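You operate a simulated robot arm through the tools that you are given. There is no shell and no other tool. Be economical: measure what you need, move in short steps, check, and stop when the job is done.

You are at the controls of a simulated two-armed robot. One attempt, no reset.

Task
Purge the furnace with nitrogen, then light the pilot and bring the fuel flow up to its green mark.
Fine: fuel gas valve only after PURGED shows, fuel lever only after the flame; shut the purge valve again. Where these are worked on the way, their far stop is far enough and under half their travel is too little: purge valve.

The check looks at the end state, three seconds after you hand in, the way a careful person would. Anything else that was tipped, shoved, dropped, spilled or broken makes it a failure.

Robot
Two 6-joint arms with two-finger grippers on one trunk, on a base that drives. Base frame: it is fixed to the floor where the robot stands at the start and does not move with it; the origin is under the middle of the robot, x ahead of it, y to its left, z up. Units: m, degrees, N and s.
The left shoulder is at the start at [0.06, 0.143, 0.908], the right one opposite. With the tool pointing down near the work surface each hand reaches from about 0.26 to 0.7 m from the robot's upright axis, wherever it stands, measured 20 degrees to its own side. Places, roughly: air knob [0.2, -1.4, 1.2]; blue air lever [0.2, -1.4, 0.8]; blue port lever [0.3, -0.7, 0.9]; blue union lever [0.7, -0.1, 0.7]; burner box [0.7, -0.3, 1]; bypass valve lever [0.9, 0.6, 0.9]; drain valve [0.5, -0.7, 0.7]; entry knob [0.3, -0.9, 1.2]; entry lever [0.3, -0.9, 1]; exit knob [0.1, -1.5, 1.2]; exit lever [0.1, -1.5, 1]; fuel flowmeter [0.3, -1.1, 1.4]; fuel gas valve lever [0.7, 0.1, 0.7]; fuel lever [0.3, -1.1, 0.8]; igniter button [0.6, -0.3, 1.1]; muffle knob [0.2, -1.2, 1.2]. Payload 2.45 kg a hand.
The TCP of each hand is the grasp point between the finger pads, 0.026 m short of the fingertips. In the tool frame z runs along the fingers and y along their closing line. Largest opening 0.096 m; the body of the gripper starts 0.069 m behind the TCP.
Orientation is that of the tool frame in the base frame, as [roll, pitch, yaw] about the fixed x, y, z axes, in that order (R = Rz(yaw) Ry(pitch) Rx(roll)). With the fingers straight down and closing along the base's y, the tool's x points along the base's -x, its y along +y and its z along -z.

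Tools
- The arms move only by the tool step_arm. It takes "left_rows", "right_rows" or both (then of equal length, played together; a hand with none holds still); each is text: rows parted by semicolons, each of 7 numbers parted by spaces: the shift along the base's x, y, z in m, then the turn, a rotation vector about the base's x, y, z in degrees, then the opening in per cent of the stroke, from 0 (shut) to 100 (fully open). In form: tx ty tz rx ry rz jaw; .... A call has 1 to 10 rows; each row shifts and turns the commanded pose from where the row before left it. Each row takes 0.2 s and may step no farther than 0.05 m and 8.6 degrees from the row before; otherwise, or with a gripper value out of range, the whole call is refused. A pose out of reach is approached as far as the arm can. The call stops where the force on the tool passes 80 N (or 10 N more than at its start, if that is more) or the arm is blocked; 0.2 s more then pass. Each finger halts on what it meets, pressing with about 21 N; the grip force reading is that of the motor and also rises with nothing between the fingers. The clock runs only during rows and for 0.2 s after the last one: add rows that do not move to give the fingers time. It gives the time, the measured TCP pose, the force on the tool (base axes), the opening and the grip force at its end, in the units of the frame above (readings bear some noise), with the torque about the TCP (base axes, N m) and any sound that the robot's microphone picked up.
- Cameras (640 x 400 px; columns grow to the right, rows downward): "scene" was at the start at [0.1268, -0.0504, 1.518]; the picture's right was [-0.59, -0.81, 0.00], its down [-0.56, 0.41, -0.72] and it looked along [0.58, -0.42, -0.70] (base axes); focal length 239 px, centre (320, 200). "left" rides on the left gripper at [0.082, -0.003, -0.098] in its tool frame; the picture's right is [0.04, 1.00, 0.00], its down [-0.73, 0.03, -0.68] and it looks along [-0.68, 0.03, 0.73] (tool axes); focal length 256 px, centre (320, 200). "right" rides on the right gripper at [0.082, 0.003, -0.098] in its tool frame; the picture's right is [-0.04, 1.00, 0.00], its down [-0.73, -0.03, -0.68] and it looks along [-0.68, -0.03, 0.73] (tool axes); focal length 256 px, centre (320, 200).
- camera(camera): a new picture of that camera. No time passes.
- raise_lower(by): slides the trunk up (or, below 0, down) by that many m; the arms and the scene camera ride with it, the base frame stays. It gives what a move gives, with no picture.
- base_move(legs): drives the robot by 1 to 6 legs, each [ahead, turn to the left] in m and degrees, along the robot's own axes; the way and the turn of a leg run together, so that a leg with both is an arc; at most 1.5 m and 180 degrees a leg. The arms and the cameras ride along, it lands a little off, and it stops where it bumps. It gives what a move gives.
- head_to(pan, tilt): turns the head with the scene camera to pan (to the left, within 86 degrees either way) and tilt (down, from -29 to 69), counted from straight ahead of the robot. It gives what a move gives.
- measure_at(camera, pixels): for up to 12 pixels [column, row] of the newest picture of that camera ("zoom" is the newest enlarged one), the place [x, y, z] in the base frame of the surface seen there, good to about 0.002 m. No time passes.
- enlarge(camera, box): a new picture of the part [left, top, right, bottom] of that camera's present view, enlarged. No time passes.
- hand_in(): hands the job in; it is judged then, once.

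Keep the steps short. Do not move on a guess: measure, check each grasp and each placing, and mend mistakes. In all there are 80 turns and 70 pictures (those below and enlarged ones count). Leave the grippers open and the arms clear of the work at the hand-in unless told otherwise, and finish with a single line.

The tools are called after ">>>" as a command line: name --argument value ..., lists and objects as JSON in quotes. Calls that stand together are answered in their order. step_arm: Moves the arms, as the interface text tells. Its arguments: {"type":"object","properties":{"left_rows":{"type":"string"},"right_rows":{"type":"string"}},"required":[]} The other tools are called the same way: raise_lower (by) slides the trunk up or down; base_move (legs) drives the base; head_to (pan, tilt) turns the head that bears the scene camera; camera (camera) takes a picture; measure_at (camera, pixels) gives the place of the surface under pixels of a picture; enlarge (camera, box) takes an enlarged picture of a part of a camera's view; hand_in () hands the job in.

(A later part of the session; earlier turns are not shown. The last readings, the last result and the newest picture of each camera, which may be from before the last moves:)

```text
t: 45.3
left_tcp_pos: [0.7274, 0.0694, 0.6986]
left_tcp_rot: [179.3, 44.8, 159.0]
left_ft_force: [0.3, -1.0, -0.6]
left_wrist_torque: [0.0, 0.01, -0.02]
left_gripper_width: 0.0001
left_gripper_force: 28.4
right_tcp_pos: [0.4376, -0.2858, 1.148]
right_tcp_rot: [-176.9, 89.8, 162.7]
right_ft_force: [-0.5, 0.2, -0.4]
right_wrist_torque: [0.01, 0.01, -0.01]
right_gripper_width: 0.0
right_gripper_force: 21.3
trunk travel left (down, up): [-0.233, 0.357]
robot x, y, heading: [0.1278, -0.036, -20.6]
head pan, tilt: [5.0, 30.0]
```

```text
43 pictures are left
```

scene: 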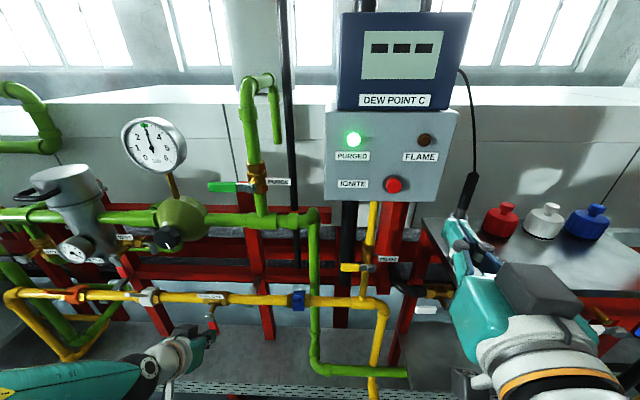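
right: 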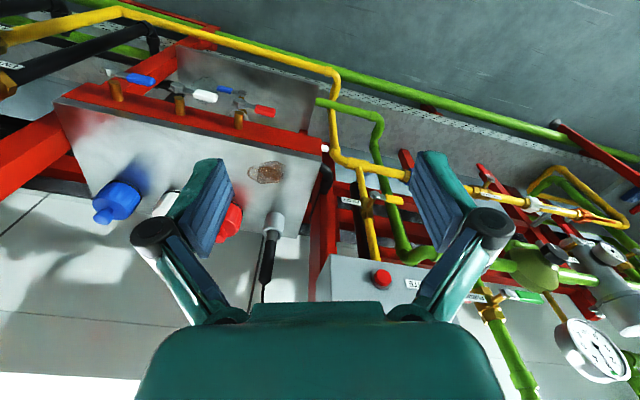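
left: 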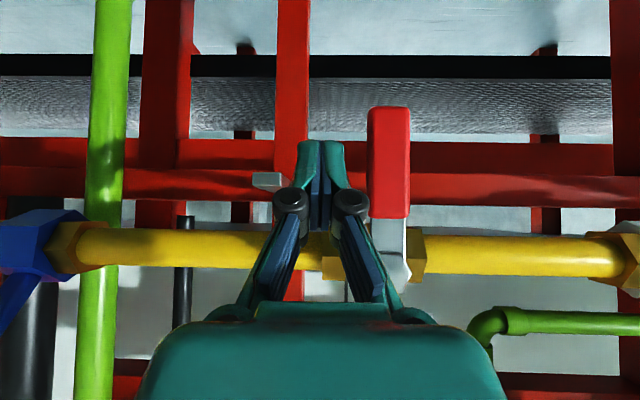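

Fingertips are beside the red handle. I push gently to the left (+u) to test the direction.

>>> step_arm --left_rows "0.0028 0.0075 0 0 0 0 0;0.0028 0.0075 0 0 0 0 0;0.0028 0.0075 0 0 0 0 0;0 0 0 0 0 0 0"

>>> camera --camera "left"

```text
t: 46.3
left_tcp_pos: [0.73, 0.0801, 0.6971]
left_tcp_rot: [179.8, 44.1, 158.0]
left_ft_force: [-11.7, -65.1, -5.2]
left_wrist_torque: [-0.08, 0.05, -0.24]
left_gripper_width: 0.0
left_gripper_force: 29.0
right_tcp_pos: [0.4369, -0.2907, 1.1467]
right_tcp_rot: [132.6, 89.7, 112.1]
right_ft_force: [-0.1, 0.2, -0.1]
right_wrist_torque: [0.01, 0.02, 0.0]
right_gripper_width: 0.0
right_gripper_force: 21.0
trunk travel left (down, up): [-0.233, 0.357]
robot x, y, heading: [0.1265, -0.0331, -20.5]
head pan, tilt: [5.0, 30.0]
```

```text
42 pictures are left
```

left: 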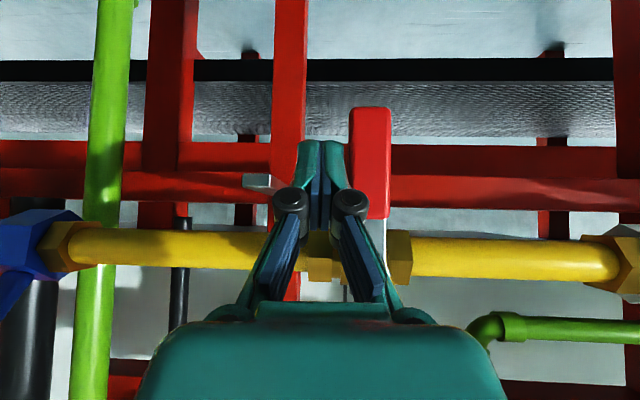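

65 N, no motion: it opens the other way. I back off and cross to the left side of the handle.

>>> step_arm --left_rows "-0.0064 -0.0168 0 0 0 0 0;-0.0374 0.0141 0.02 0 0 0 0;-0.0374 0.0141 0.02 0 0 0 0;0.014 0.0375 0 0 0 0 0;0.014 0.0375 0 0 0 0 0;0 0 0 0 0 0 0"

>>> camera --camera "left"

```text
t: 47.7
left_tcp_pos: [0.6759, 0.1646, 0.739]
left_tcp_rot: [179.3, 44.9, 159.0]
left_ft_force: [0.3, -0.2, 0.7]
left_wrist_torque: [0.02, 0.02, 0.0]
left_gripper_width: 0.0
left_gripper_force: 28.6
left hand out of reach, approached as far as the arm can: row 4
right_tcp_pos: [0.4377, -0.2856, 1.1486]
right_tcp_rot: [-173.5, 89.9, 166.1]
right_ft_force: [-0.4, -0.1, 0.4]
right_wrist_torque: [0.02, 0.0, -0.01]
right_gripper_width: 0.0001
right_gripper_force: 20.9
trunk travel left (down, up): [-0.233, 0.357]
robot x, y, heading: [0.1241, -0.0376, -20.1]
head pan, tilt: [5.0, 30.0]
```

```text
41 pictures are left
```

left: 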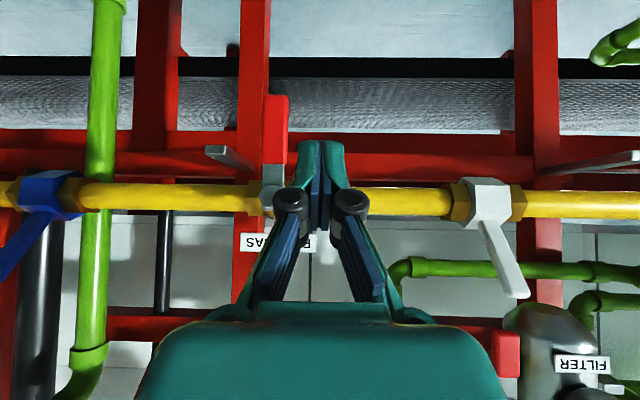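

Fingers are now left of the handle. Forward to its depth, then a gentle push right.

>>> step_arm --left_rows "0.0253 -0.0095 -0.013 0 0 0 0;0.0253 -0.0095 -0.013 0 0 0 0;0.0253 -0.0095 -0.013 0 0 0 0;0 0 0 0 0 0 0"

>>> step_arm --left_rows "-0.0028 -0.0075 0 0 0 0 0;-0.0028 -0.0075 0 0 0 0 0;-0.0028 -0.0075 0 0 0 0 0;-0.0028 -0.0075 0 0 0 0 0;0 0 0 0 0 0 0"

>>> camera --camera "left"

```text
t: 48.7
left_tcp_pos: [0.7528, 0.1365, 0.7004]
left_tcp_rot: [179.1, 44.9, 159.0]
left_ft_force: [-0.1, -0.1, -0.7]
left_wrist_torque: [0.04, -0.02, 0.0]
left_gripper_width: 0.0001
left_gripper_force: 28.2
right_tcp_pos: [0.4369, -0.2865, 1.1496]
right_tcp_rot: [-177.1, 89.8, 162.6]
right_ft_force: [-0.5, -0.4, -0.3]
right_wrist_torque: [0.0, 0.02, 0.0]
right_gripper_width: 0.0
right_gripper_force: 20.3
trunk travel left (down, up): [-0.233, 0.357]
robot x, y, heading: [0.1287, -0.0366, -20.2]
head pan, tilt: [5.0, 30.0]
```

```text
t: 49.9
left_tcp_pos: [0.7452, 0.1168, 0.7003]
left_tcp_rot: [179.5, 44.8, 159.1]
left_ft_force: [-3.1, 10.0, -11.1]
left_wrist_torque: [-0.04, -0.1, -0.09]
left_gripper_width: 0.0
left_gripper_force: 28.4
left hand out of reach, approached as far as the arm can: row 3, 4
right_tcp_pos: [0.4385, -0.2858, 1.1484]
right_tcp_rot: [-155.6, 89.7, -176.2]
right_ft_force: [-0.2, -0.5, 0.0]
right_wrist_torque: [0.0, 0.02, -0.03]
right_gripper_width: 0.0002
right_gripper_force: 21.2
trunk travel left (down, up): [-0.233, 0.357]
robot x, y, heading: [0.127, -0.0343, -20.5]
head pan, tilt: [5.0, 30.0]
```

```text
40 pictures are left
```

left: 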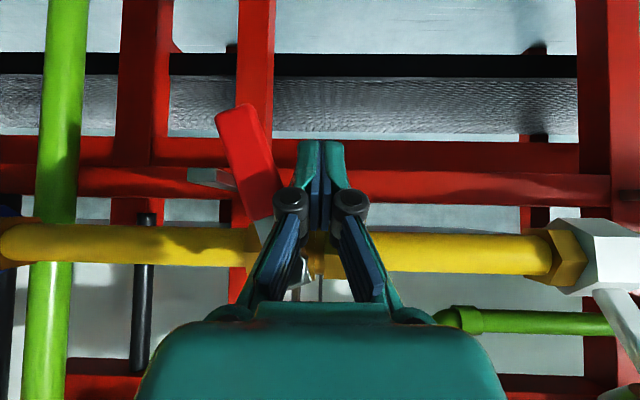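

It turns to the right. I carry on along the arc and check halfway.

>>> step_arm --left_rows "-0.0033 -0.0087 -0.003 0 0 0 0;-0.0033 -0.0087 -0.003 0 0 0 0;-0.0033 -0.0087 -0.003 0 0 0 0;-0.0032 -0.0084 0.003 0 0 0 0;-0.0032 -0.0084 0.003 0 0 0 0;0 0 0 0 0 0 0"

>>> camera --camera "left"

```text
t: 51.3
left_tcp_pos: [0.7312, 0.0771, 0.7011]
left_tcp_rot: [179.3, 44.9, 158.8]
left_ft_force: [-1.9, 2.3, -2.3]
left_wrist_torque: [-0.01, -0.03, -0.03]
left_gripper_width: 0.0001
left_gripper_force: 28.3
left hand out of reach, approached as far as the arm can: row 1
right_tcp_pos: [0.4372, -0.286, 1.1493]
right_tcp_rot: [-172.8, 89.9, 166.7]
right_ft_force: [-0.4, 1.0, -0.3]
right_wrist_torque: [-0.03, -0.02, 0.01]
right_gripper_width: 0.0
right_gripper_force: 20.9
trunk travel left (down, up): [-0.233, 0.357]
robot x, y, heading: [0.1276, -0.0393, -20.3]
head pan, tilt: [5.0, 30.0]
```

```text
39 pictures are left
```

left: 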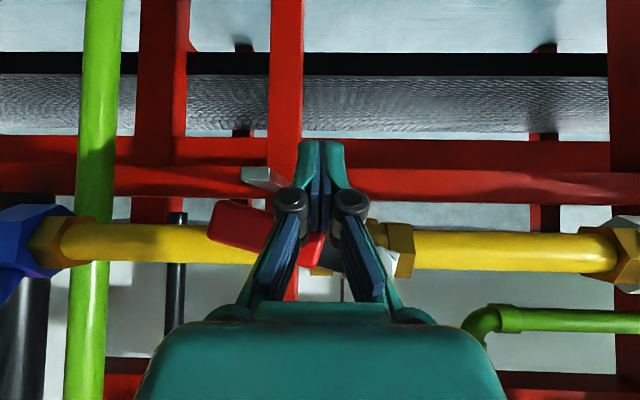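

Handle about 70° round. A little more, upwards.

>>> step_arm --left_rows "-0.002 -0.0053 0.006 0 0 0 0;-0.002 -0.0053 0.006 0 0 0 0;-0.001 -0.0025 0.007 0 0 0 0;0 0 0.006 0 0 0 0;0 0 0 0 0 0 0"

>>> camera --camera "left"

```text
t: 52.5
left_tcp_pos: [0.7236, 0.0648, 0.7162]
left_tcp_rot: [179.8, 43.8, 159.2]
left_ft_force: [-16.5, 16.5, -48.0]
left_wrist_torque: [-0.36, -0.03, 0.19]
left_gripper_width: 0.0058
left_gripper_force: 28.7
right_tcp_pos: [0.4391, -0.2853, 1.1474]
right_tcp_rot: [-148.1, 89.7, -168.6]
right_ft_force: [0.1, -0.6, -0.5]
right_wrist_torque: [-0.03, -0.04, 0.04]
right_gripper_width: 0.0
right_gripper_force: 20.7
trunk travel left (down, up): [-0.233, 0.357]
robot x, y, heading: [0.1269, -0.036, -20.6]
head pan, tilt: [5.0, 30.0]
```

```text
38 pictures are left
```

left: 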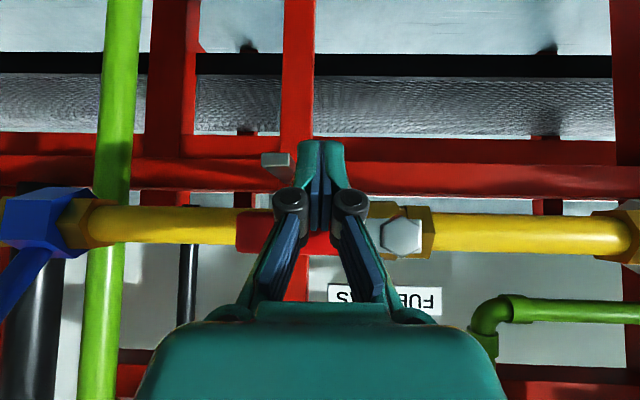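

Fuel gas handle lies along the pipe at its stop. I retract the left hand, and lower the trunk 0.1 so the right hand can work at the PILOT handle (z 0.935).

>>> step_arm --left_rows "0 0 -0.014 0 0 0 0;-0.0374 0.0141 0.015 0 0 0 0;-0.0374 0.0141 0.02 0 0 0 0;-0.03 0.02 0.03 0 0 0 0;0 0.02 0.04 0 0 0 0;0 0.02 0.04 0 0 0 0;0 0 0 0 0 0 0"

>>> raise_lower --by -0.1

>>> camera --camera "scene"

>>> camera --camera "right"

```text
t: 54.1
left_tcp_pos: [0.6127, 0.104, 0.8706]
left_tcp_rot: [179.1, 45.0, 159.1]
left_ft_force: [-0.4, -0.6, -0.4]
left_wrist_torque: [0.03, 0.01, -0.01]
left_gripper_width: 0.0001
left_gripper_force: 28.6
left hand out of reach, approached as far as the arm can: row 5, 6
right_tcp_pos: [0.4373, -0.286, 1.1482]
right_tcp_rot: [-176.9, 90.0, 162.6]
right_ft_force: [-0.8, 0.5, -0.8]
right_wrist_torque: [0.01, -0.01, -0.02]
right_gripper_width: 0.0
right_gripper_force: 20.7
trunk travel left (down, up): [-0.233, 0.357]
robot x, y, heading: [0.1279, -0.0376, -20.5]
head pan, tilt: [5.0, 30.0]
```

```text
t: 55.4
left_tcp_pos: [0.6133, 0.1048, 0.7704]
left_tcp_rot: [179.2, 44.9, 159.2]
left_ft_force: [-0.3, -0.2, 0.1]
left_wrist_torque: [0.0, 0.01, 0.0]
left_gripper_width: 0.0001
left_gripper_force: 28.2
right_tcp_pos: [0.4332, -0.2961, 1.062]
right_tcp_rot: [70.3, 87.8, 49.2]
right_ft_force: [0.1, 1.1, -0.4]
right_wrist_torque: [0.0, 0.03, -0.01]
right_gripper_width: 0.0
right_gripper_force: 21.1
trunk travel left (down, up): [-0.133, 0.457]
robot x, y, heading: [0.1268, -0.0357, -20.4]
head pan, tilt: [5.0, 30.0]
```

```text
37 pictures are left
```

scene: 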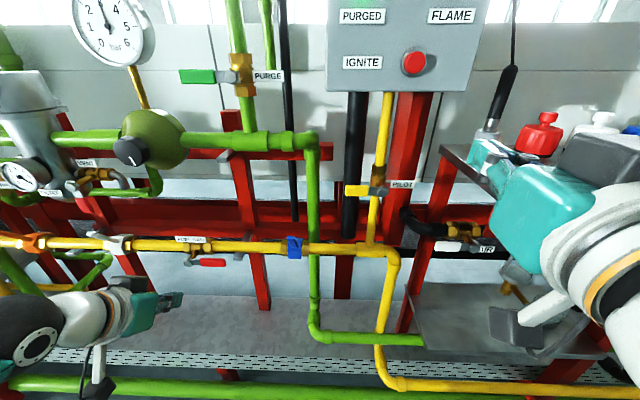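

```text
36 pictures are left
```

right: 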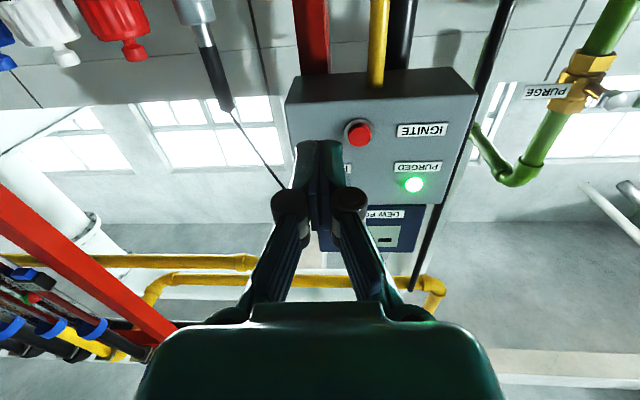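

I measure the pilot handle in this nearer view.

>>> enlarge --camera "scene" --box '[300, 140, 460, 240]'

>>> measure_at --camera "scene" --pixels '[[348, 191], [362, 191], [380, 193], [378, 172], [374, 220], [402, 184], [352, 210], [316, 200], [444, 230], [490, 145]]'

```text
4.00 times, centred on (380, 190) of scene
```

zoom: 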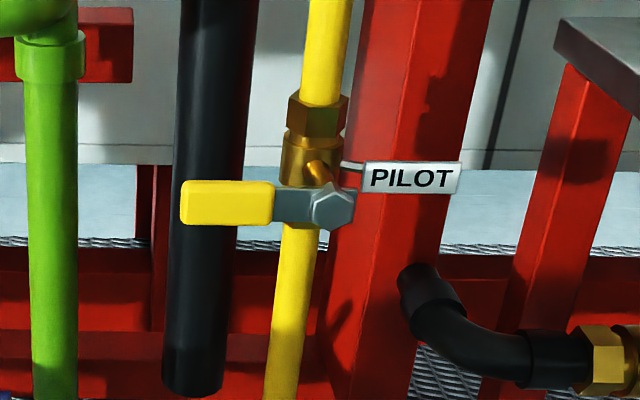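

```text
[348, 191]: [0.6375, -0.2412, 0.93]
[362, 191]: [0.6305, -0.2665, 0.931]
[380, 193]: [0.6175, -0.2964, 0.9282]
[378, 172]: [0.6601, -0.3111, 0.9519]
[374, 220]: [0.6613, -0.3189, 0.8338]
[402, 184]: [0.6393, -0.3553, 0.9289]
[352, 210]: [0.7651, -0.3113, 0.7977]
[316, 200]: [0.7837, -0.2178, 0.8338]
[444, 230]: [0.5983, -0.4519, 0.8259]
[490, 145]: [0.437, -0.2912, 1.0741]
```

I bring the right hand below and in front of the pilot handle.

>>> step_arm --right_rows "0.0204 0.0117 -0.0277 0 0 0 0;0.0204 0.0117 -0.0277 0 0 0 0;0.0204 0.0117 -0.0277 0 0 0 0;0.0204 0.0117 -0.0277 0 0 0 0;0.0204 0.0117 -0.0277 0 0 0 0;0.0204 0.0117 -0.0277 0 0 0 0;0 0 0 0 0 0 0"

>>> enlarge --camera "scene" --box '[260, 100, 540, 300]'

```text
t: 57.0
left_tcp_pos: [0.6132, 0.1048, 0.7698]
left_tcp_rot: [179.1, 44.9, 159.1]
left_ft_force: [0.1, 0.1, -0.9]
left_wrist_torque: [-0.04, 0.02, -0.02]
left_gripper_width: 0.0002
left_gripper_force: 28.6
right_tcp_pos: [0.5618, -0.2134, 0.8809]
right_tcp_rot: [-159.7, 89.8, 179.9]
right_ft_force: [0.4, -0.7, -0.5]
right_wrist_torque: [-0.02, 0.01, -0.04]
right_gripper_width: 0.0
right_gripper_force: 20.6
trunk travel left (down, up): [-0.133, 0.457]
robot x, y, heading: [0.1284, -0.0386, -20.4]
head pan, tilt: [5.0, 30.0]
```

```text
2.00 times, centred on (400, 200) of scene
```

zoom: 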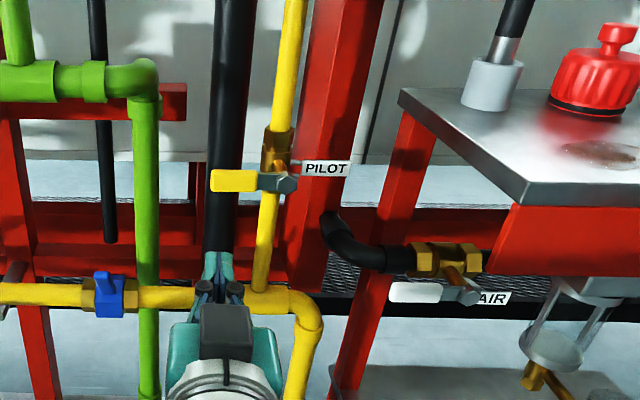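

Aligned under the handle. Forward to depth, then up gently.

>>> step_arm --right_rows "-0.005 -0.013 0.008 0 0 0 0;0.031 -0.0117 0 0 0 0 0;0.031 -0.0117 0 0 0 0 0;0 0 0 0 0 0 0"

>>> step_arm --right_rows "0 0 0.008 0 0 0 0;0 0 0.008 0 0 0 0;0 0 0.008 0 0 0 0;0 0 0.008 0 0 0 0;0 0 0 0 0 0 0"

>>> enlarge --camera "scene" --box '[260, 100, 540, 300]'

```text
t: 58.0
left_tcp_pos: [0.6131, 0.1058, 0.769]
left_tcp_rot: [179.2, 45.0, 159.1]
left_ft_force: [0.0, -0.5, -0.7]
left_wrist_torque: [0.02, -0.01, 0.04]
left_gripper_width: 0.0
left_gripper_force: 28.5
right_tcp_pos: [0.6183, -0.2517, 0.8888]
right_tcp_rot: [-172.2, 89.8, 167.4]
right_ft_force: [0.2, -0.5, -0.1]
right_wrist_torque: [-0.02, -0.01, 0.01]
right_gripper_width: 0.0001
right_gripper_force: 21.0
trunk travel left (down, up): [-0.133, 0.457]
robot x, y, heading: [0.1299, -0.038, -20.3]
head pan, tilt: [5.0, 30.0]
```

```text
t: 59.2
left_tcp_pos: [0.6138, 0.1055, 0.769]
left_tcp_rot: [179.1, 44.9, 159.3]
left_ft_force: [0.0, -1.0, -0.5]
left_wrist_torque: [0.03, 0.04, 0.01]
left_gripper_width: 0.0
left_gripper_force: 28.9
right_tcp_pos: [0.6187, -0.252, 0.9223]
right_tcp_rot: [-157.6, 89.8, -178.0]
right_ft_force: [2.3, 5.4, -4.5]
right_wrist_torque: [0.02, 0.11, 0.1]
right_gripper_width: 0.0
right_gripper_force: 28.1
trunk travel left (down, up): [-0.133, 0.457]
robot x, y, heading: [0.1233, -0.0356, -20.6]
head pan, tilt: [5.0, 30.0]
```

```text
2.00 times, centred on (400, 200) of scene
```

zoom: 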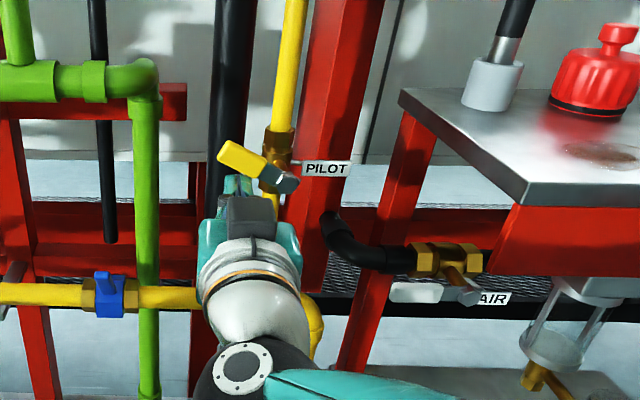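

It opens upwards too. I carry on along the arc.

>>> step_arm --right_rows "0.0002 0.0005 0.0107 0 0 0 0;0.0002 0.0005 0.0107 0 0 0 0;0.0002 0.0005 0.0107 0 0 0 0;-0.0019 -0.0051 0.0077 0 0 0 0;-0.0019 -0.0051 0.0077 0 0 0 0;-0.0028 -0.0074 0.0053 0 0 0 0;-0.0028 -0.0074 0.0053 0 0 0 0;-0.0028 -0.0075 0.002 0 0 0 0;0 0 0 0 0 0 0"

>>> enlarge --camera "scene" --box '[260, 100, 540, 300]'

```text
t: 61.2
left_tcp_pos: [0.615, 0.1076, 0.7674]
left_tcp_rot: [179.4, 44.7, 159.4]
left_ft_force: [-0.4, 0.4, 0.5]
left_wrist_torque: [0.01, 0.01, 0.01]
left_gripper_width: 0.0001
left_gripper_force: 28.5
right_tcp_pos: [0.6103, -0.2739, 0.9783]
right_tcp_rot: [-143.5, 89.2, -162.7]
right_ft_force: [11.9, 37.9, -13.8]
right_wrist_torque: [0.56, 0.07, 0.74]
right_gripper_width: 0.0
right_gripper_force: 28.8
trunk travel left (down, up): [-0.133, 0.457]
robot x, y, heading: [0.1297, -0.0346, -20.6]
head pan, tilt: [5.0, 30.0]
```

```text
2.00 times, centred on (400, 200) of scene
```

zoom: 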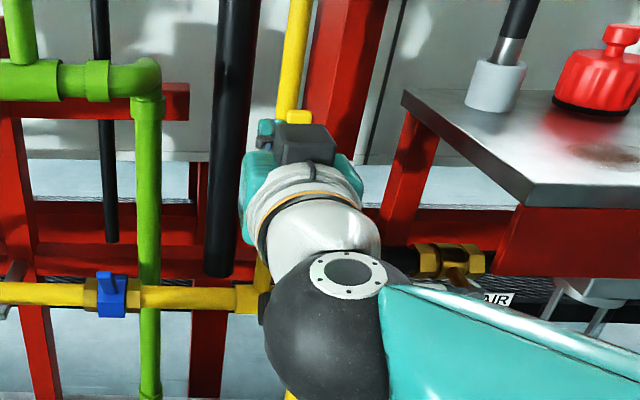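

37 N: at the stop. I back off, retract, and raise the trunk so the right hand comes level with the igniter.

>>> step_arm --right_rows "0.005 0.014 0 0 0 0 0;-0.031 0.0117 0 0 0 0 0;-0.031 0.0117 0 0 0 0 0;-0.031 0.0117 0 0 0 0 0;0 0 0 0 0 0 0"

>>> raise_lower --by 0.167

>>> camera --camera "scene"

```text
t: 62.4
left_tcp_pos: [0.6131, 0.1047, 0.7691]
left_tcp_rot: [178.9, 45.0, 159.2]
left_ft_force: [0.2, 0.0, 0.2]
left_wrist_torque: [0.02, 0.01, 0.0]
left_gripper_width: 0.0004
left_gripper_force: 28.3
right_tcp_pos: [0.5204, -0.2419, 0.9822]
right_tcp_rot: [178.4, 89.4, 157.2]
right_ft_force: [-0.2, 0.6, -0.2]
right_wrist_torque: [0.01, 0.0, 0.02]
right_gripper_width: 0.0
right_gripper_force: 28.5
trunk travel left (down, up): [-0.133, 0.457]
robot x, y, heading: [0.1308, -0.0361, -20.3]
head pan, tilt: [5.0, 30.0]
```

```text
t: 64.3
left_tcp_pos: [0.6128, 0.1051, 0.9371]
left_tcp_rot: [179.1, 44.9, 159.1]
left_ft_force: [0.7, 0.6, 0.1]
left_wrist_torque: [0.03, -0.02, -0.01]
left_gripper_width: 0.0
left_gripper_force: 28.5
right_tcp_pos: [0.5191, -0.2369, 1.1495]
right_tcp_rot: [172.6, 89.8, 152.3]
right_ft_force: [-0.3, -0.5, -0.5]
right_wrist_torque: [-0.02, 0.0, 0.01]
right_gripper_width: 0.0
right_gripper_force: 28.8
trunk travel left (down, up): [-0.3, 0.29]
robot x, y, heading: [0.124, -0.0363, -20.6]
head pan, tilt: [5.0, 30.0]
```

```text
31 pictures are left
```

scene: 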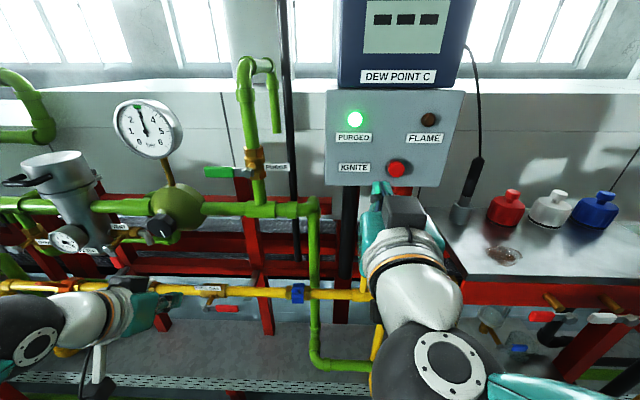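

PURGED still lit, pilot handle vertical. I line up with the igniter button and press it in small steps.

>>> step_arm --right_rows "-0.008 -0.0215 -0.002 0 0 0 0;-0.008 -0.0215 -0.002 0 0 0 0;0.033 -0.0125 0 0 0 0 0;0.033 -0.0125 0 0 0 0 0;0 0 0 0 0 0 0"

>>> enlarge --camera "scene" --box '[320, 80, 480, 240]'

>>> camera --camera "right"

```text
t: 65.5
left_tcp_pos: [0.6131, 0.1049, 0.9364]
left_tcp_rot: [179.0, 44.9, 159.0]
left_ft_force: [0.0, 0.2, -0.6]
left_wrist_torque: [0.02, -0.01, 0.01]
left_gripper_width: 0.0
left_gripper_force: 28.3
right_tcp_pos: [0.5706, -0.3069, 1.145]
right_tcp_rot: [177.6, 89.9, 157.2]
right_ft_force: [-0.1, -0.2, -0.6]
right_wrist_torque: [-0.01, -0.01, -0.01]
right_gripper_width: 0.0
right_gripper_force: 28.9
trunk travel left (down, up): [-0.3, 0.29]
robot x, y, heading: [0.129, -0.0345, -20.4]
head pan, tilt: [5.0, 30.0]
```

```text
2.50 times, centred on (400, 160) of scene
```

zoom: 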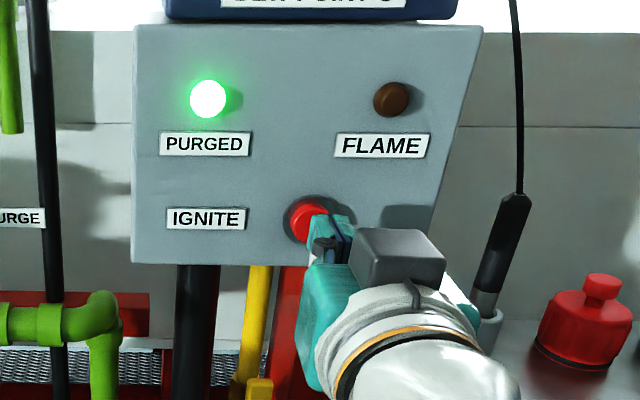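

```text
29 pictures are left
```

right: 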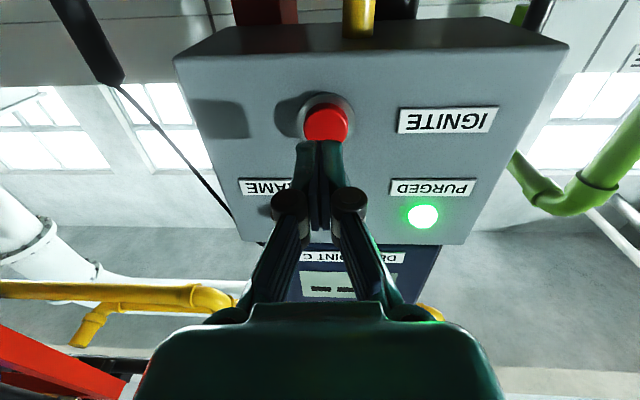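

Lined up with the button. I press and hold.

>>> step_arm --right_rows "0.0094 -0.0015 0 0 0 0 0;0.0094 -0.0035 0 0 0 0 0;0.0047 -0.0018 0 0 0 0 0;0.0047 -0.0018 0 0 0 0 0;0.0028 -0.001 0 0 0 0 0;0 0 0 0 0 0 0;0 0 0 0 0 0 0;0 0 0 0 0 0 0"

>>> camera --camera "scene"

```text
t: 67.3
left_tcp_pos: [0.6106, 0.1059, 0.9385]
left_tcp_rot: [179.0, 45.0, 159.1]
left_ft_force: [0.3, 0.4, -0.5]
left_wrist_torque: [0.0, 0.0, 0.0]
left_gripper_width: 0.0
left_gripper_force: 28.3
right_tcp_pos: [0.5974, -0.3135, 1.1473]
right_tcp_rot: [123.8, 90.0, 103.4]
right_ft_force: [-22.7, 4.2, -6.9]
right_wrist_torque: [0.06, 0.24, -0.02]
right_gripper_width: 0.006
right_gripper_force: 28.4
trunk travel left (down, up): [-0.3, 0.29]
robot x, y, heading: [0.1299, -0.0373, -20.8]
head pan, tilt: [5.0, 30.0]
heard: click
```

```text
28 pictures are left
```

scene: 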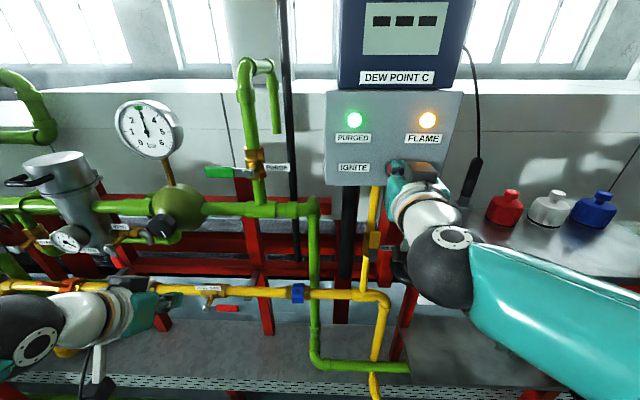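

FLAME is lit after a click. I release, retract the right hand and check that it stays lit.

>>> step_arm --right_rows "-0.028 0.0106 0 0 0 0 0;-0.028 0.0106 0 0 0 0 0;-0.028 0.0106 0 0 0 0 0;-0.028 0.0106 0 0 0 0 0;0 0 0 0 0 0 0;0 0 0 0 0 0 0" --left_rows "0 0 0 0 0 0 0;-0.02 0.008 0.01 0 0 0 0;-0.02 0.008 0.01 0 0 0 0;-0.02 0.008 0.01 0 0 0 0;0 0 0.01 0 0 0 0;0 0 0 0 0 0 0"

>>> base_move --legs '[[-0.2, 0]]'

>>> head_to --pan -45 --tilt 20

>>> camera --camera "scene"

```text
t: 68.7
left_tcp_pos: [0.5511, 0.1274, 0.9765]
left_tcp_rot: [179.0, 44.9, 159.2]
left_ft_force: [1.0, -0.6, -0.6]
left_wrist_torque: [-0.03, 0.02, 0.0]
left_gripper_width: 0.0003
left_gripper_force: 28.8
left hand out of reach, approached as far as the arm can: row 4
right_tcp_pos: [0.4853, -0.2729, 1.1487]
right_tcp_rot: [-172.2, 89.9, 167.5]
right_ft_force: [0.2, 0.3, 1.1]
right_wrist_torque: [-0.05, 0.0, -0.01]
right_gripper_width: 0.0
right_gripper_force: 28.2
trunk travel left (down, up): [-0.3, 0.29]
robot x, y, heading: [0.1248, -0.0361, -20.8]
head pan, tilt: [5.0, 30.0]
```

```text
t: 70.3
left_tcp_pos: [0.3605, 0.1993, 0.9775]
left_tcp_rot: [178.9, 44.8, 159.5]
left_ft_force: [-0.5, 0.0, -0.3]
left_wrist_torque: [0.0, -0.01, 0.02]
left_gripper_width: 0.0
left_gripper_force: 28.4
right_tcp_pos: [0.2973, -0.1997, 1.1485]
right_tcp_rot: [-174.3, 89.9, 165.5]
right_ft_force: [-0.2, 0.3, 0.3]
right_wrist_torque: [-0.04, 0.0, 0.01]
right_gripper_width: 0.0001
right_gripper_force: 28.6
trunk travel left (down, up): [-0.3, 0.29]
robot x, y, heading: [-0.0619, 0.0342, -20.0]
head pan, tilt: [5.0, 30.0]
```

```text
t: 71.5
left_tcp_pos: [0.3598, 0.2001, 0.9774]
left_tcp_rot: [179.0, 44.9, 159.5]
left_ft_force: [0.5, 0.1, -1.4]
left_wrist_torque: [0.0, 0.0, -0.01]
left_gripper_width: 0.0
left_gripper_force: 28.7
right_tcp_pos: [0.2968, -0.201, 1.1487]
right_tcp_rot: [-174.0, 90.0, 165.9]
right_ft_force: [0.8, -0.2, -0.8]
right_wrist_torque: [-0.03, 0.0, 0.0]
right_gripper_width: 0.0003
right_gripper_force: 28.3
trunk travel left (down, up): [-0.3, 0.29]
robot x, y, heading: [-0.0611, 0.036, -19.9]
head pan, tilt: [-45.0, 20.0]
```

```text
27 pictures are left
```

scene: 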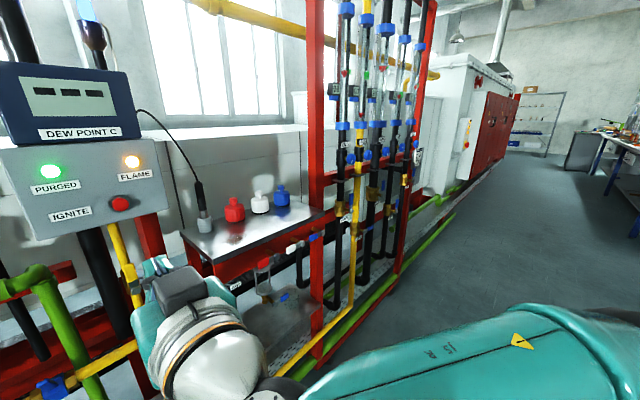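

FLAME and PURGED both lit. The flowmeter rack is to the right (yellow line). I drive there: turn right, along the wall, turn back.

>>> base_move --legs '[[0, -90], [0.79, 0], [0, 90]]'

>>> head_to --pan -10 --tilt 15

>>> camera --camera "scene"

```text
t: 75.2
left_tcp_pos: [0.2185, -0.3264, 0.9789]
left_tcp_rot: [179.1, 44.9, 86.1]
left_ft_force: [-0.4, -0.7, -0.1]
left_wrist_torque: [0.0, 0.02, -0.03]
left_gripper_width: 0.0
left_gripper_force: 28.4
right_tcp_pos: [-0.1833, -0.3809, 1.1489]
right_tcp_rot: [-177.7, 90.0, 88.8]
right_ft_force: [-0.6, -0.2, 0.0]
right_wrist_torque: [-0.02, 0.01, -0.03]
right_gripper_width: 0.0001
right_gripper_force: 28.4
trunk travel left (down, up): [-0.3, 0.29]
robot x, y, heading: [-0.0503, 0.0304, -93.0]
head pan, tilt: [-45.0, 20.0]
stopped in leg 1: the robot was blocked; the commanded pose is now the measured one
```

```text
t: 76.2
left_tcp_pos: [0.2177, -0.3263, 0.9777]
left_tcp_rot: [179.1, 44.9, 86.2]
left_ft_force: [0.7, 0.2, 0.9]
left_wrist_torque: [-0.02, 0.01, -0.02]
left_gripper_width: 0.0
left_gripper_force: 28.5
right_tcp_pos: [-0.1832, -0.381, 1.1491]
right_tcp_rot: [-177.2, 89.9, 89.3]
right_ft_force: [0.1, 0.2, -0.1]
right_wrist_torque: [-0.01, -0.03, -0.04]
right_gripper_width: 0.0
right_gripper_force: 29.2
trunk travel left (down, up): [-0.3, 0.29]
robot x, y, heading: [-0.0476, 0.0277, -93.4]
head pan, tilt: [-10.0, 15.0]
```

```text
26 pictures are left
```

scene: 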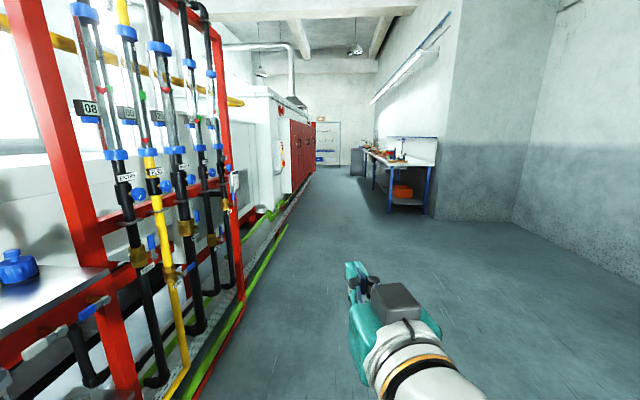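

The turn was blocked at -93°. Something on the left side may touch; I look left.

>>> head_to --pan 75 --tilt 45

>>> camera --camera "scene"

```text
t: 77.8
left_tcp_pos: [0.2183, -0.3272, 0.9774]
left_tcp_rot: [178.9, 44.9, 86.1]
left_ft_force: [0.2, 0.6, 0.4]
left_wrist_torque: [-0.02, -0.02, 0.02]
left_gripper_width: 0.0
left_gripper_force: 28.8
right_tcp_pos: [-0.182, -0.3815, 1.149]
right_tcp_rot: [-178.1, 89.8, 88.5]
right_ft_force: [-0.1, -0.4, 0.0]
right_wrist_torque: [0.0, -0.01, -0.06]
right_gripper_width: 0.0
right_gripper_force: 28.8
trunk travel left (down, up): [-0.3, 0.29]
robot x, y, heading: [-0.0434, 0.0363, -93.0]
head pan, tilt: [75.0, 45.0]
```

```text
25 pictures are left
```

scene: 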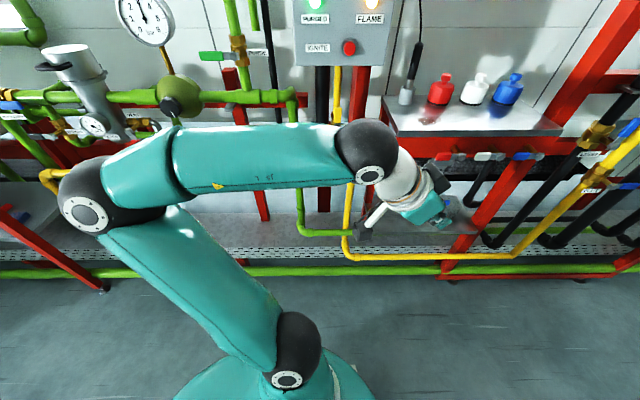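

The left elbow sticks out towards the piping. I measure elbow and near objects.

>>> measure_at --camera "scene" --pixels '[[85, 205], [62, 190], [60, 180], [47, 178], [150, 150], [340, 150], [385, 215], [370, 235], [30, 135], [350, 200]]'

>>> enlarge --camera "scene" --box '[0, 80, 240, 260]'

```text
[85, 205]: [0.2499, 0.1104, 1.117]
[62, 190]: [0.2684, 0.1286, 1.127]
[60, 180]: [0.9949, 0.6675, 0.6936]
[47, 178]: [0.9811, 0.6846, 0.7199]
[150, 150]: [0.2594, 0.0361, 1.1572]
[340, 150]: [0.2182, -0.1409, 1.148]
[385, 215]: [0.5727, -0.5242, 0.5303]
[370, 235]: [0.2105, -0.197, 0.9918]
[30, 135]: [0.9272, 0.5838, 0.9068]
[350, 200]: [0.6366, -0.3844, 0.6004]
```

```text
2.22 times, centred on (120, 170) of scene
```

zoom: 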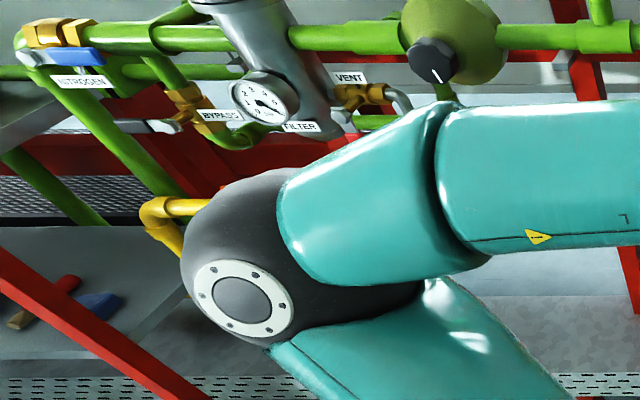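

The left arm is free. I look right.

>>> head_to --pan -80 --tilt 40

>>> camera --camera "scene"

```text
t: 80.2
left_tcp_pos: [0.2183, -0.3273, 0.978]
left_tcp_rot: [179.1, 44.9, 86.1]
left_ft_force: [-0.6, -0.1, -0.2]
left_wrist_torque: [0.02, -0.01, 0.0]
left_gripper_width: 0.0
left_gripper_force: 27.9
right_tcp_pos: [-0.1829, -0.381, 1.1476]
right_tcp_rot: [-177.8, 90.0, 88.7]
right_ft_force: [-0.7, -0.1, 0.7]
right_wrist_torque: [0.02, 0.01, -0.02]
right_gripper_width: 0.0001
right_gripper_force: 28.3
trunk travel left (down, up): [-0.3, 0.29]
robot x, y, heading: [-0.0512, 0.0299, -93.0]
head pan, tilt: [-80.0, 40.0]
```

```text
23 pictures are left
```

scene: 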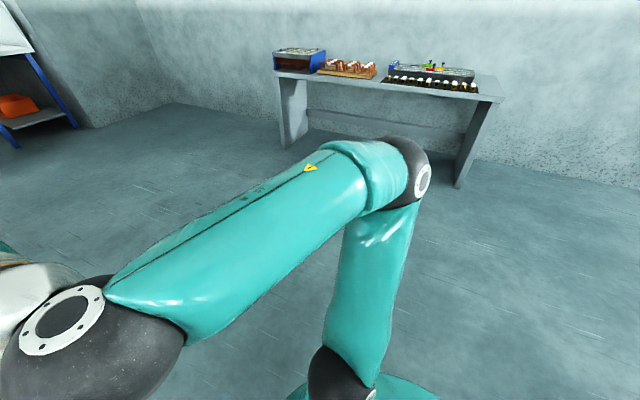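

Nothing visible there either. I try the remaining turn gently.

>>> base_move --legs '[[0, -17]]'

```text
t: 81.7
left_tcp_pos: [0.1044, -0.3878, 0.9772]
left_tcp_rot: [179.1, 44.9, 69.7]
left_ft_force: [-0.1, 0.3, 0.3]
left_wrist_torque: [-0.01, -0.03, 0.0]
left_gripper_width: 0.0
left_gripper_force: 28.6
right_tcp_pos: [-0.2949, -0.3254, 1.1483]
right_tcp_rot: [-176.1, 89.9, 73.9]
right_ft_force: [-0.2, -0.9, -0.5]
right_wrist_torque: [-0.01, 0.01, -0.01]
right_gripper_width: 0.0
right_gripper_force: 28.2
trunk travel left (down, up): [-0.3, 0.29]
robot x, y, heading: [-0.0406, 0.0285, -109.6]
head pan, tilt: [-80.0, 40.0]
```

It turned freely (probably a control hiccup). Now along the wall in steps.

>>> base_move --legs '[[0.4, 0], [0.39, 0]]'

>>> base_move --legs '[[0, 45], [0, 45]]'

>>> head_to --pan -15 --tilt 10

>>> camera --camera "scene"

```text
t: 86.3
left_tcp_pos: [-0.1636, -1.1442, 0.9779]
left_tcp_rot: [179.0, 44.8, 69.2]
left_ft_force: [0.4, -0.3, 0.7]
left_wrist_torque: [0.0, 0.04, -0.03]
left_gripper_width: 0.0001
left_gripper_force: 28.4
right_tcp_pos: [-0.5647, -1.0794, 1.149]
right_tcp_rot: [-177.7, 89.9, 72.0]
right_ft_force: [0.6, 0.0, 0.1]
right_wrist_torque: [-0.02, 0.0, -0.02]
right_gripper_width: 0.0
right_gripper_force: 28.3
trunk travel left (down, up): [-0.3, 0.29]
robot x, y, heading: [-0.3072, -0.7258, -109.6]
head pan, tilt: [-80.0, 40.0]
```

```text
t: 90.8
left_tcp_pos: [0.1296, -0.6519, 0.9799]
left_tcp_rot: [179.1, 44.7, 149.7]
left_ft_force: [0.5, -0.3, 0.1]
left_wrist_torque: [0.04, -0.01, -0.01]
left_gripper_width: 0.0004
left_gripper_force: 28.6
right_tcp_pos: [-0.001, -1.0367, 1.15]
right_tcp_rot: [-166.6, 89.9, 163.6]
right_ft_force: [0.0, 0.2, -1.2]
right_wrist_torque: [0.0, 0.0, -0.01]
right_gripper_width: 0.0001
right_gripper_force: 28.6
trunk travel left (down, up): [-0.3, 0.29]
robot x, y, heading: [-0.315, -0.7391, -29.3]
head pan, tilt: [-80.0, 40.0]
stopped in leg 2: the robot was blocked; the commanded pose is now the measured one
```

```text
t: 92.2
left_tcp_pos: [0.1288, -0.6523, 0.9791]
left_tcp_rot: [179.2, 44.7, 149.9]
left_ft_force: [-0.2, -0.3, -0.5]
left_wrist_torque: [0.02, 0.0, -0.02]
left_gripper_width: 0.0001
left_gripper_force: 28.2
right_tcp_pos: [-0.0008, -1.0366, 1.1492]
right_tcp_rot: [-167.6, 89.9, 162.5]
right_ft_force: [0.1, 0.6, -0.8]
right_wrist_torque: [0.02, 0.0, 0.0]
right_gripper_width: 0.0002
right_gripper_force: 28.8
trunk travel left (down, up): [-0.3, 0.29]
robot x, y, heading: [-0.3141, -0.7398, -29.6]
head pan, tilt: [-15.0, 10.0]
```

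```text
22 pictures are left
```

scene: 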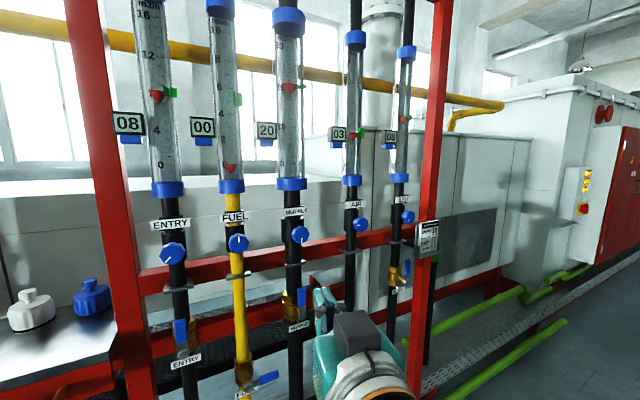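

I see the FUEL flowmeter: float at bottom, display 00, green mark higher; a FUEL knob and a blue lever at (262,383). I look at it closer.

>>> enlarge --camera "scene" --box '[170, 0, 330, 200]'

>>> head_to --pan -15 --tilt 32

>>> camera --camera "scene"

```text
2.00 times, centred on (250, 100) of scene
```

zoom: 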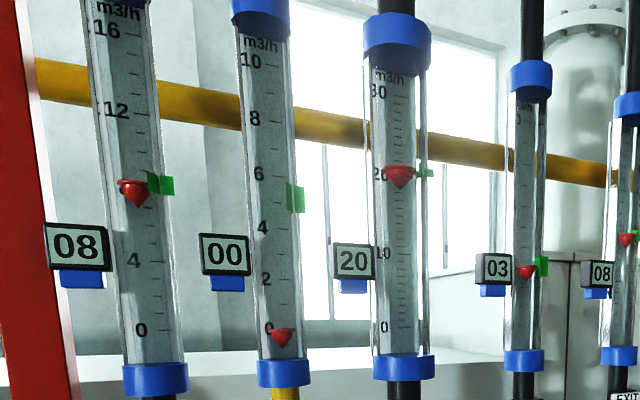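

```text
t: 93.0
left_tcp_pos: [0.1287, -0.6531, 0.9798]
left_tcp_rot: [179.0, 44.8, 149.8]
left_ft_force: [-0.2, -0.1, 0.0]
left_wrist_torque: [-0.02, -0.05, 0.03]
left_gripper_width: 0.0
left_gripper_force: 28.5
right_tcp_pos: [-0.0007, -1.0372, 1.1505]
right_tcp_rot: [-167.1, 89.9, 163.1]
right_ft_force: [0.1, 0.2, -0.6]
right_wrist_torque: [-0.02, -0.01, -0.04]
right_gripper_width: 0.0002
right_gripper_force: 28.6
trunk travel left (down, up): [-0.3, 0.29]
robot x, y, heading: [-0.3145, -0.739, -29.4]
head pan, tilt: [-15.0, 32.0]
```

```text
20 pictures are left
```

scene: 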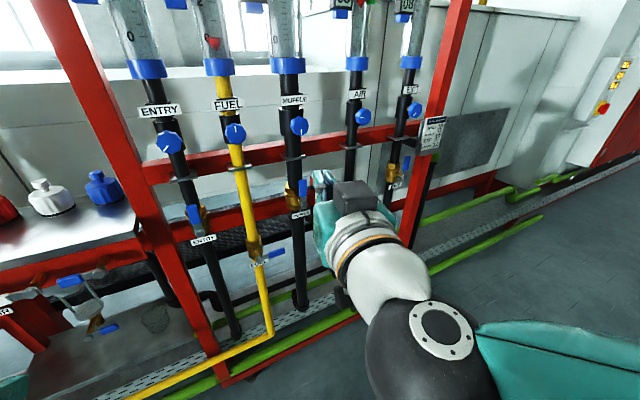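

The fuel mark is near 5 m3/h. I enlarge the fuel lever and measure it.

>>> enlarge --camera "scene" --box '[180, 80, 340, 290]'

>>> measure_at --camera "scene" --pixels '[[256, 258], [266, 259], [273, 255], [281, 253], [252, 225], [262, 290], [235, 133], [303, 188], [194, 215], [297, 215]]'

```text
1.90 times, centred on (260, 185) of scene
```

zoom: 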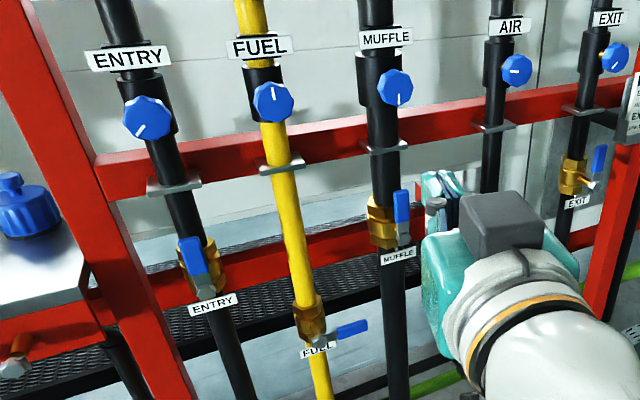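

```text
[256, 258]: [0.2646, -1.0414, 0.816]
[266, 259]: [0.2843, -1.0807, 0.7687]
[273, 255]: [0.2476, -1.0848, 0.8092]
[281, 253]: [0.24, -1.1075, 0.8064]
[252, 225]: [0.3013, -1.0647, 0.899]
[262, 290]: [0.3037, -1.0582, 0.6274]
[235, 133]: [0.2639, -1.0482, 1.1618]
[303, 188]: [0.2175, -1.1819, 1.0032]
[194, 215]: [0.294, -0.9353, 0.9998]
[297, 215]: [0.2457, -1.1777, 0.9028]
```

I pull the left hand back and up so it clears the table levers, then square the base up and drive 0.11 closer.

>>> step_arm --left_rows "-0.02 0.008 0.03 0 0 0 0;-0.02 0.008 0.03 0 0 0 0;-0.02 0.008 0.03 0 0 0 0;-0.02 0.008 0.03 0 0 0 0;-0.02 0.008 0.03 0 0 0 0;0 0 0 0 0 0 0"

>>> base_move --legs '[[0, 9]]'

>>> base_move --legs '[[0.11, 0]]'

>>> raise_lower --by -0.28

>>> camera --camera "scene"

```text
t: 94.4
left_tcp_pos: [0.027, -0.6151, 1.1311]
left_tcp_rot: [179.1, 44.7, 149.9]
left_ft_force: [-1.1, -0.2, 0.1]
left_wrist_torque: [-0.01, 0.02, 0.0]
left_gripper_width: 0.0002
left_gripper_force: 28.6
right_tcp_pos: [-0.0015, -1.0365, 1.149]
right_tcp_rot: [-165.9, 89.9, 164.3]
right_ft_force: [-1.1, -0.7, -0.2]
right_wrist_torque: [0.0, 0.02, -0.03]
right_gripper_width: 0.0
right_gripper_force: 28.7
trunk travel left (down, up): [-0.3, 0.29]
robot x, y, heading: [-0.3147, -0.7384, -29.6]
head pan, tilt: [-15.0, 32.0]
```

```text
t: 95.5
left_tcp_pos: [0.0026, -0.563, 1.131]
left_tcp_rot: [179.1, 44.8, 158.7]
left_ft_force: [0.2, -0.8, -0.3]
left_wrist_torque: [0.03, 0.01, 0.02]
left_gripper_width: 0.0
left_gripper_force: 28.5
right_tcp_pos: [0.0412, -0.9845, 1.1496]
right_tcp_rot: [-165.2, 90.0, 173.9]
right_ft_force: [0.9, -0.4, -0.8]
right_wrist_torque: [0.0, -0.01, 0.05]
right_gripper_width: 0.0
right_gripper_force: 28.7
trunk travel left (down, up): [-0.3, 0.29]
robot x, y, heading: [-0.3167, -0.7452, -20.5]
head pan, tilt: [-15.0, 32.0]
```

```text
t: 96.7
left_tcp_pos: [0.1086, -0.6024, 1.131]
left_tcp_rot: [179.1, 44.8, 158.8]
left_ft_force: [0.5, -0.5, -0.2]
left_wrist_torque: [0.01, 0.03, -0.03]
left_gripper_width: 0.0
left_gripper_force: 28.5
right_tcp_pos: [0.1472, -1.0243, 1.1512]
right_tcp_rot: [-167.4, 89.7, 171.6]
right_ft_force: [-0.2, 0.9, -0.3]
right_wrist_torque: [0.02, 0.01, 0.01]
right_gripper_width: 0.0
right_gripper_force: 28.8
trunk travel left (down, up): [-0.3, 0.29]
robot x, y, heading: [-0.212, -0.7793, -20.5]
head pan, tilt: [-15.0, 32.0]
```

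```text
t: 99.6
left_tcp_pos: [0.1076, -0.6025, 0.8514]
left_tcp_rot: [179.1, 44.8, 158.6]
left_ft_force: [-0.8, 0.4, 0.6]
left_wrist_torque: [-0.01, 0.02, 0.01]
left_gripper_width: 0.0
left_gripper_force: 28.4
right_tcp_pos: [0.1457, -1.0244, 0.8699]
right_tcp_rot: [-163.4, 89.9, 175.6]
right_ft_force: [0.0, 0.1, 0.2]
right_wrist_torque: [0.01, -0.01, 0.01]
right_gripper_width: 0.0
right_gripper_force: 28.9
trunk travel left (down, up): [-0.02, 0.57]
robot x, y, heading: [-0.2142, -0.7824, -20.6]
head pan, tilt: [-15.0, 32.0]
```

```text
18 pictures are left
```

scene: 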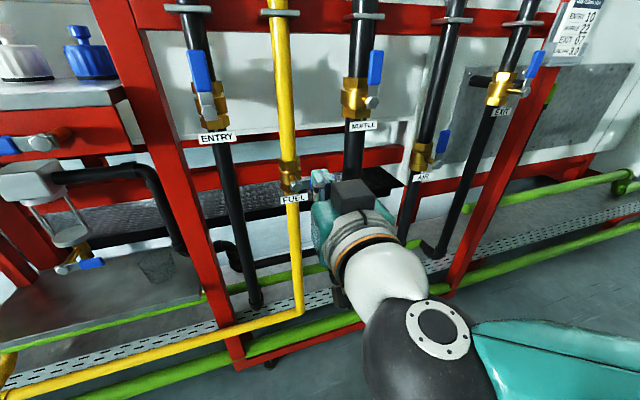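

I lower the right hand to below the fuel lever, still in front of it.

>>> step_arm --right_rows "0.0064 -0.0125 -0.0243 0 0 0 0;0.0064 -0.0125 -0.0243 0 0 0 0;0.0064 -0.0125 -0.0243 0 0 0 0;0.0064 -0.0125 -0.0243 0 0 0 0;0 0 0 0 0 0 0"

>>> enlarge --camera "scene" --box '[230, 100, 430, 260]'

```text
t: 100.8
left_tcp_pos: [0.1076, -0.6037, 0.8513]
left_tcp_rot: [179.0, 44.9, 158.7]
left_ft_force: [0.8, 0.2, -0.2]
left_wrist_torque: [0.0, -0.03, -0.01]
left_gripper_width: 0.0004
left_gripper_force: 28.0
right_tcp_pos: [0.1715, -1.0729, 0.7708]
right_tcp_rot: [-174.7, 89.9, 164.4]
right_ft_force: [-0.2, 0.2, 0.0]
right_wrist_torque: [0.01, 0.0, 0.03]
right_gripper_width: 0.0
right_gripper_force: 29.3
trunk travel left (down, up): [-0.02, 0.57]
robot x, y, heading: [-0.2115, -0.7819, -20.4]
head pan, tilt: [-15.0, 32.0]
```

```text
2.50 times, centred on (330, 180) of scene
```

zoom: 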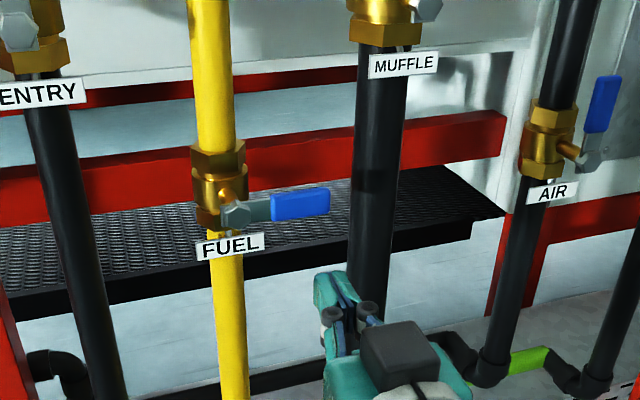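

>>> measure_at --camera "zoom" --pixels '[[238, 214], [260, 210], [285, 206], [323, 200], [300, 218], [300, 193], [230, 246]]'

```text
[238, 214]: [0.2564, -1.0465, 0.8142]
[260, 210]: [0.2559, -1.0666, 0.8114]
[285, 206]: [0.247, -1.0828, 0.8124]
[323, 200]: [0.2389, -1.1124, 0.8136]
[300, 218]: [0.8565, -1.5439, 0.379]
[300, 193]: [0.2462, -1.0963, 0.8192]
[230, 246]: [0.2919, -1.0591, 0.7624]
```

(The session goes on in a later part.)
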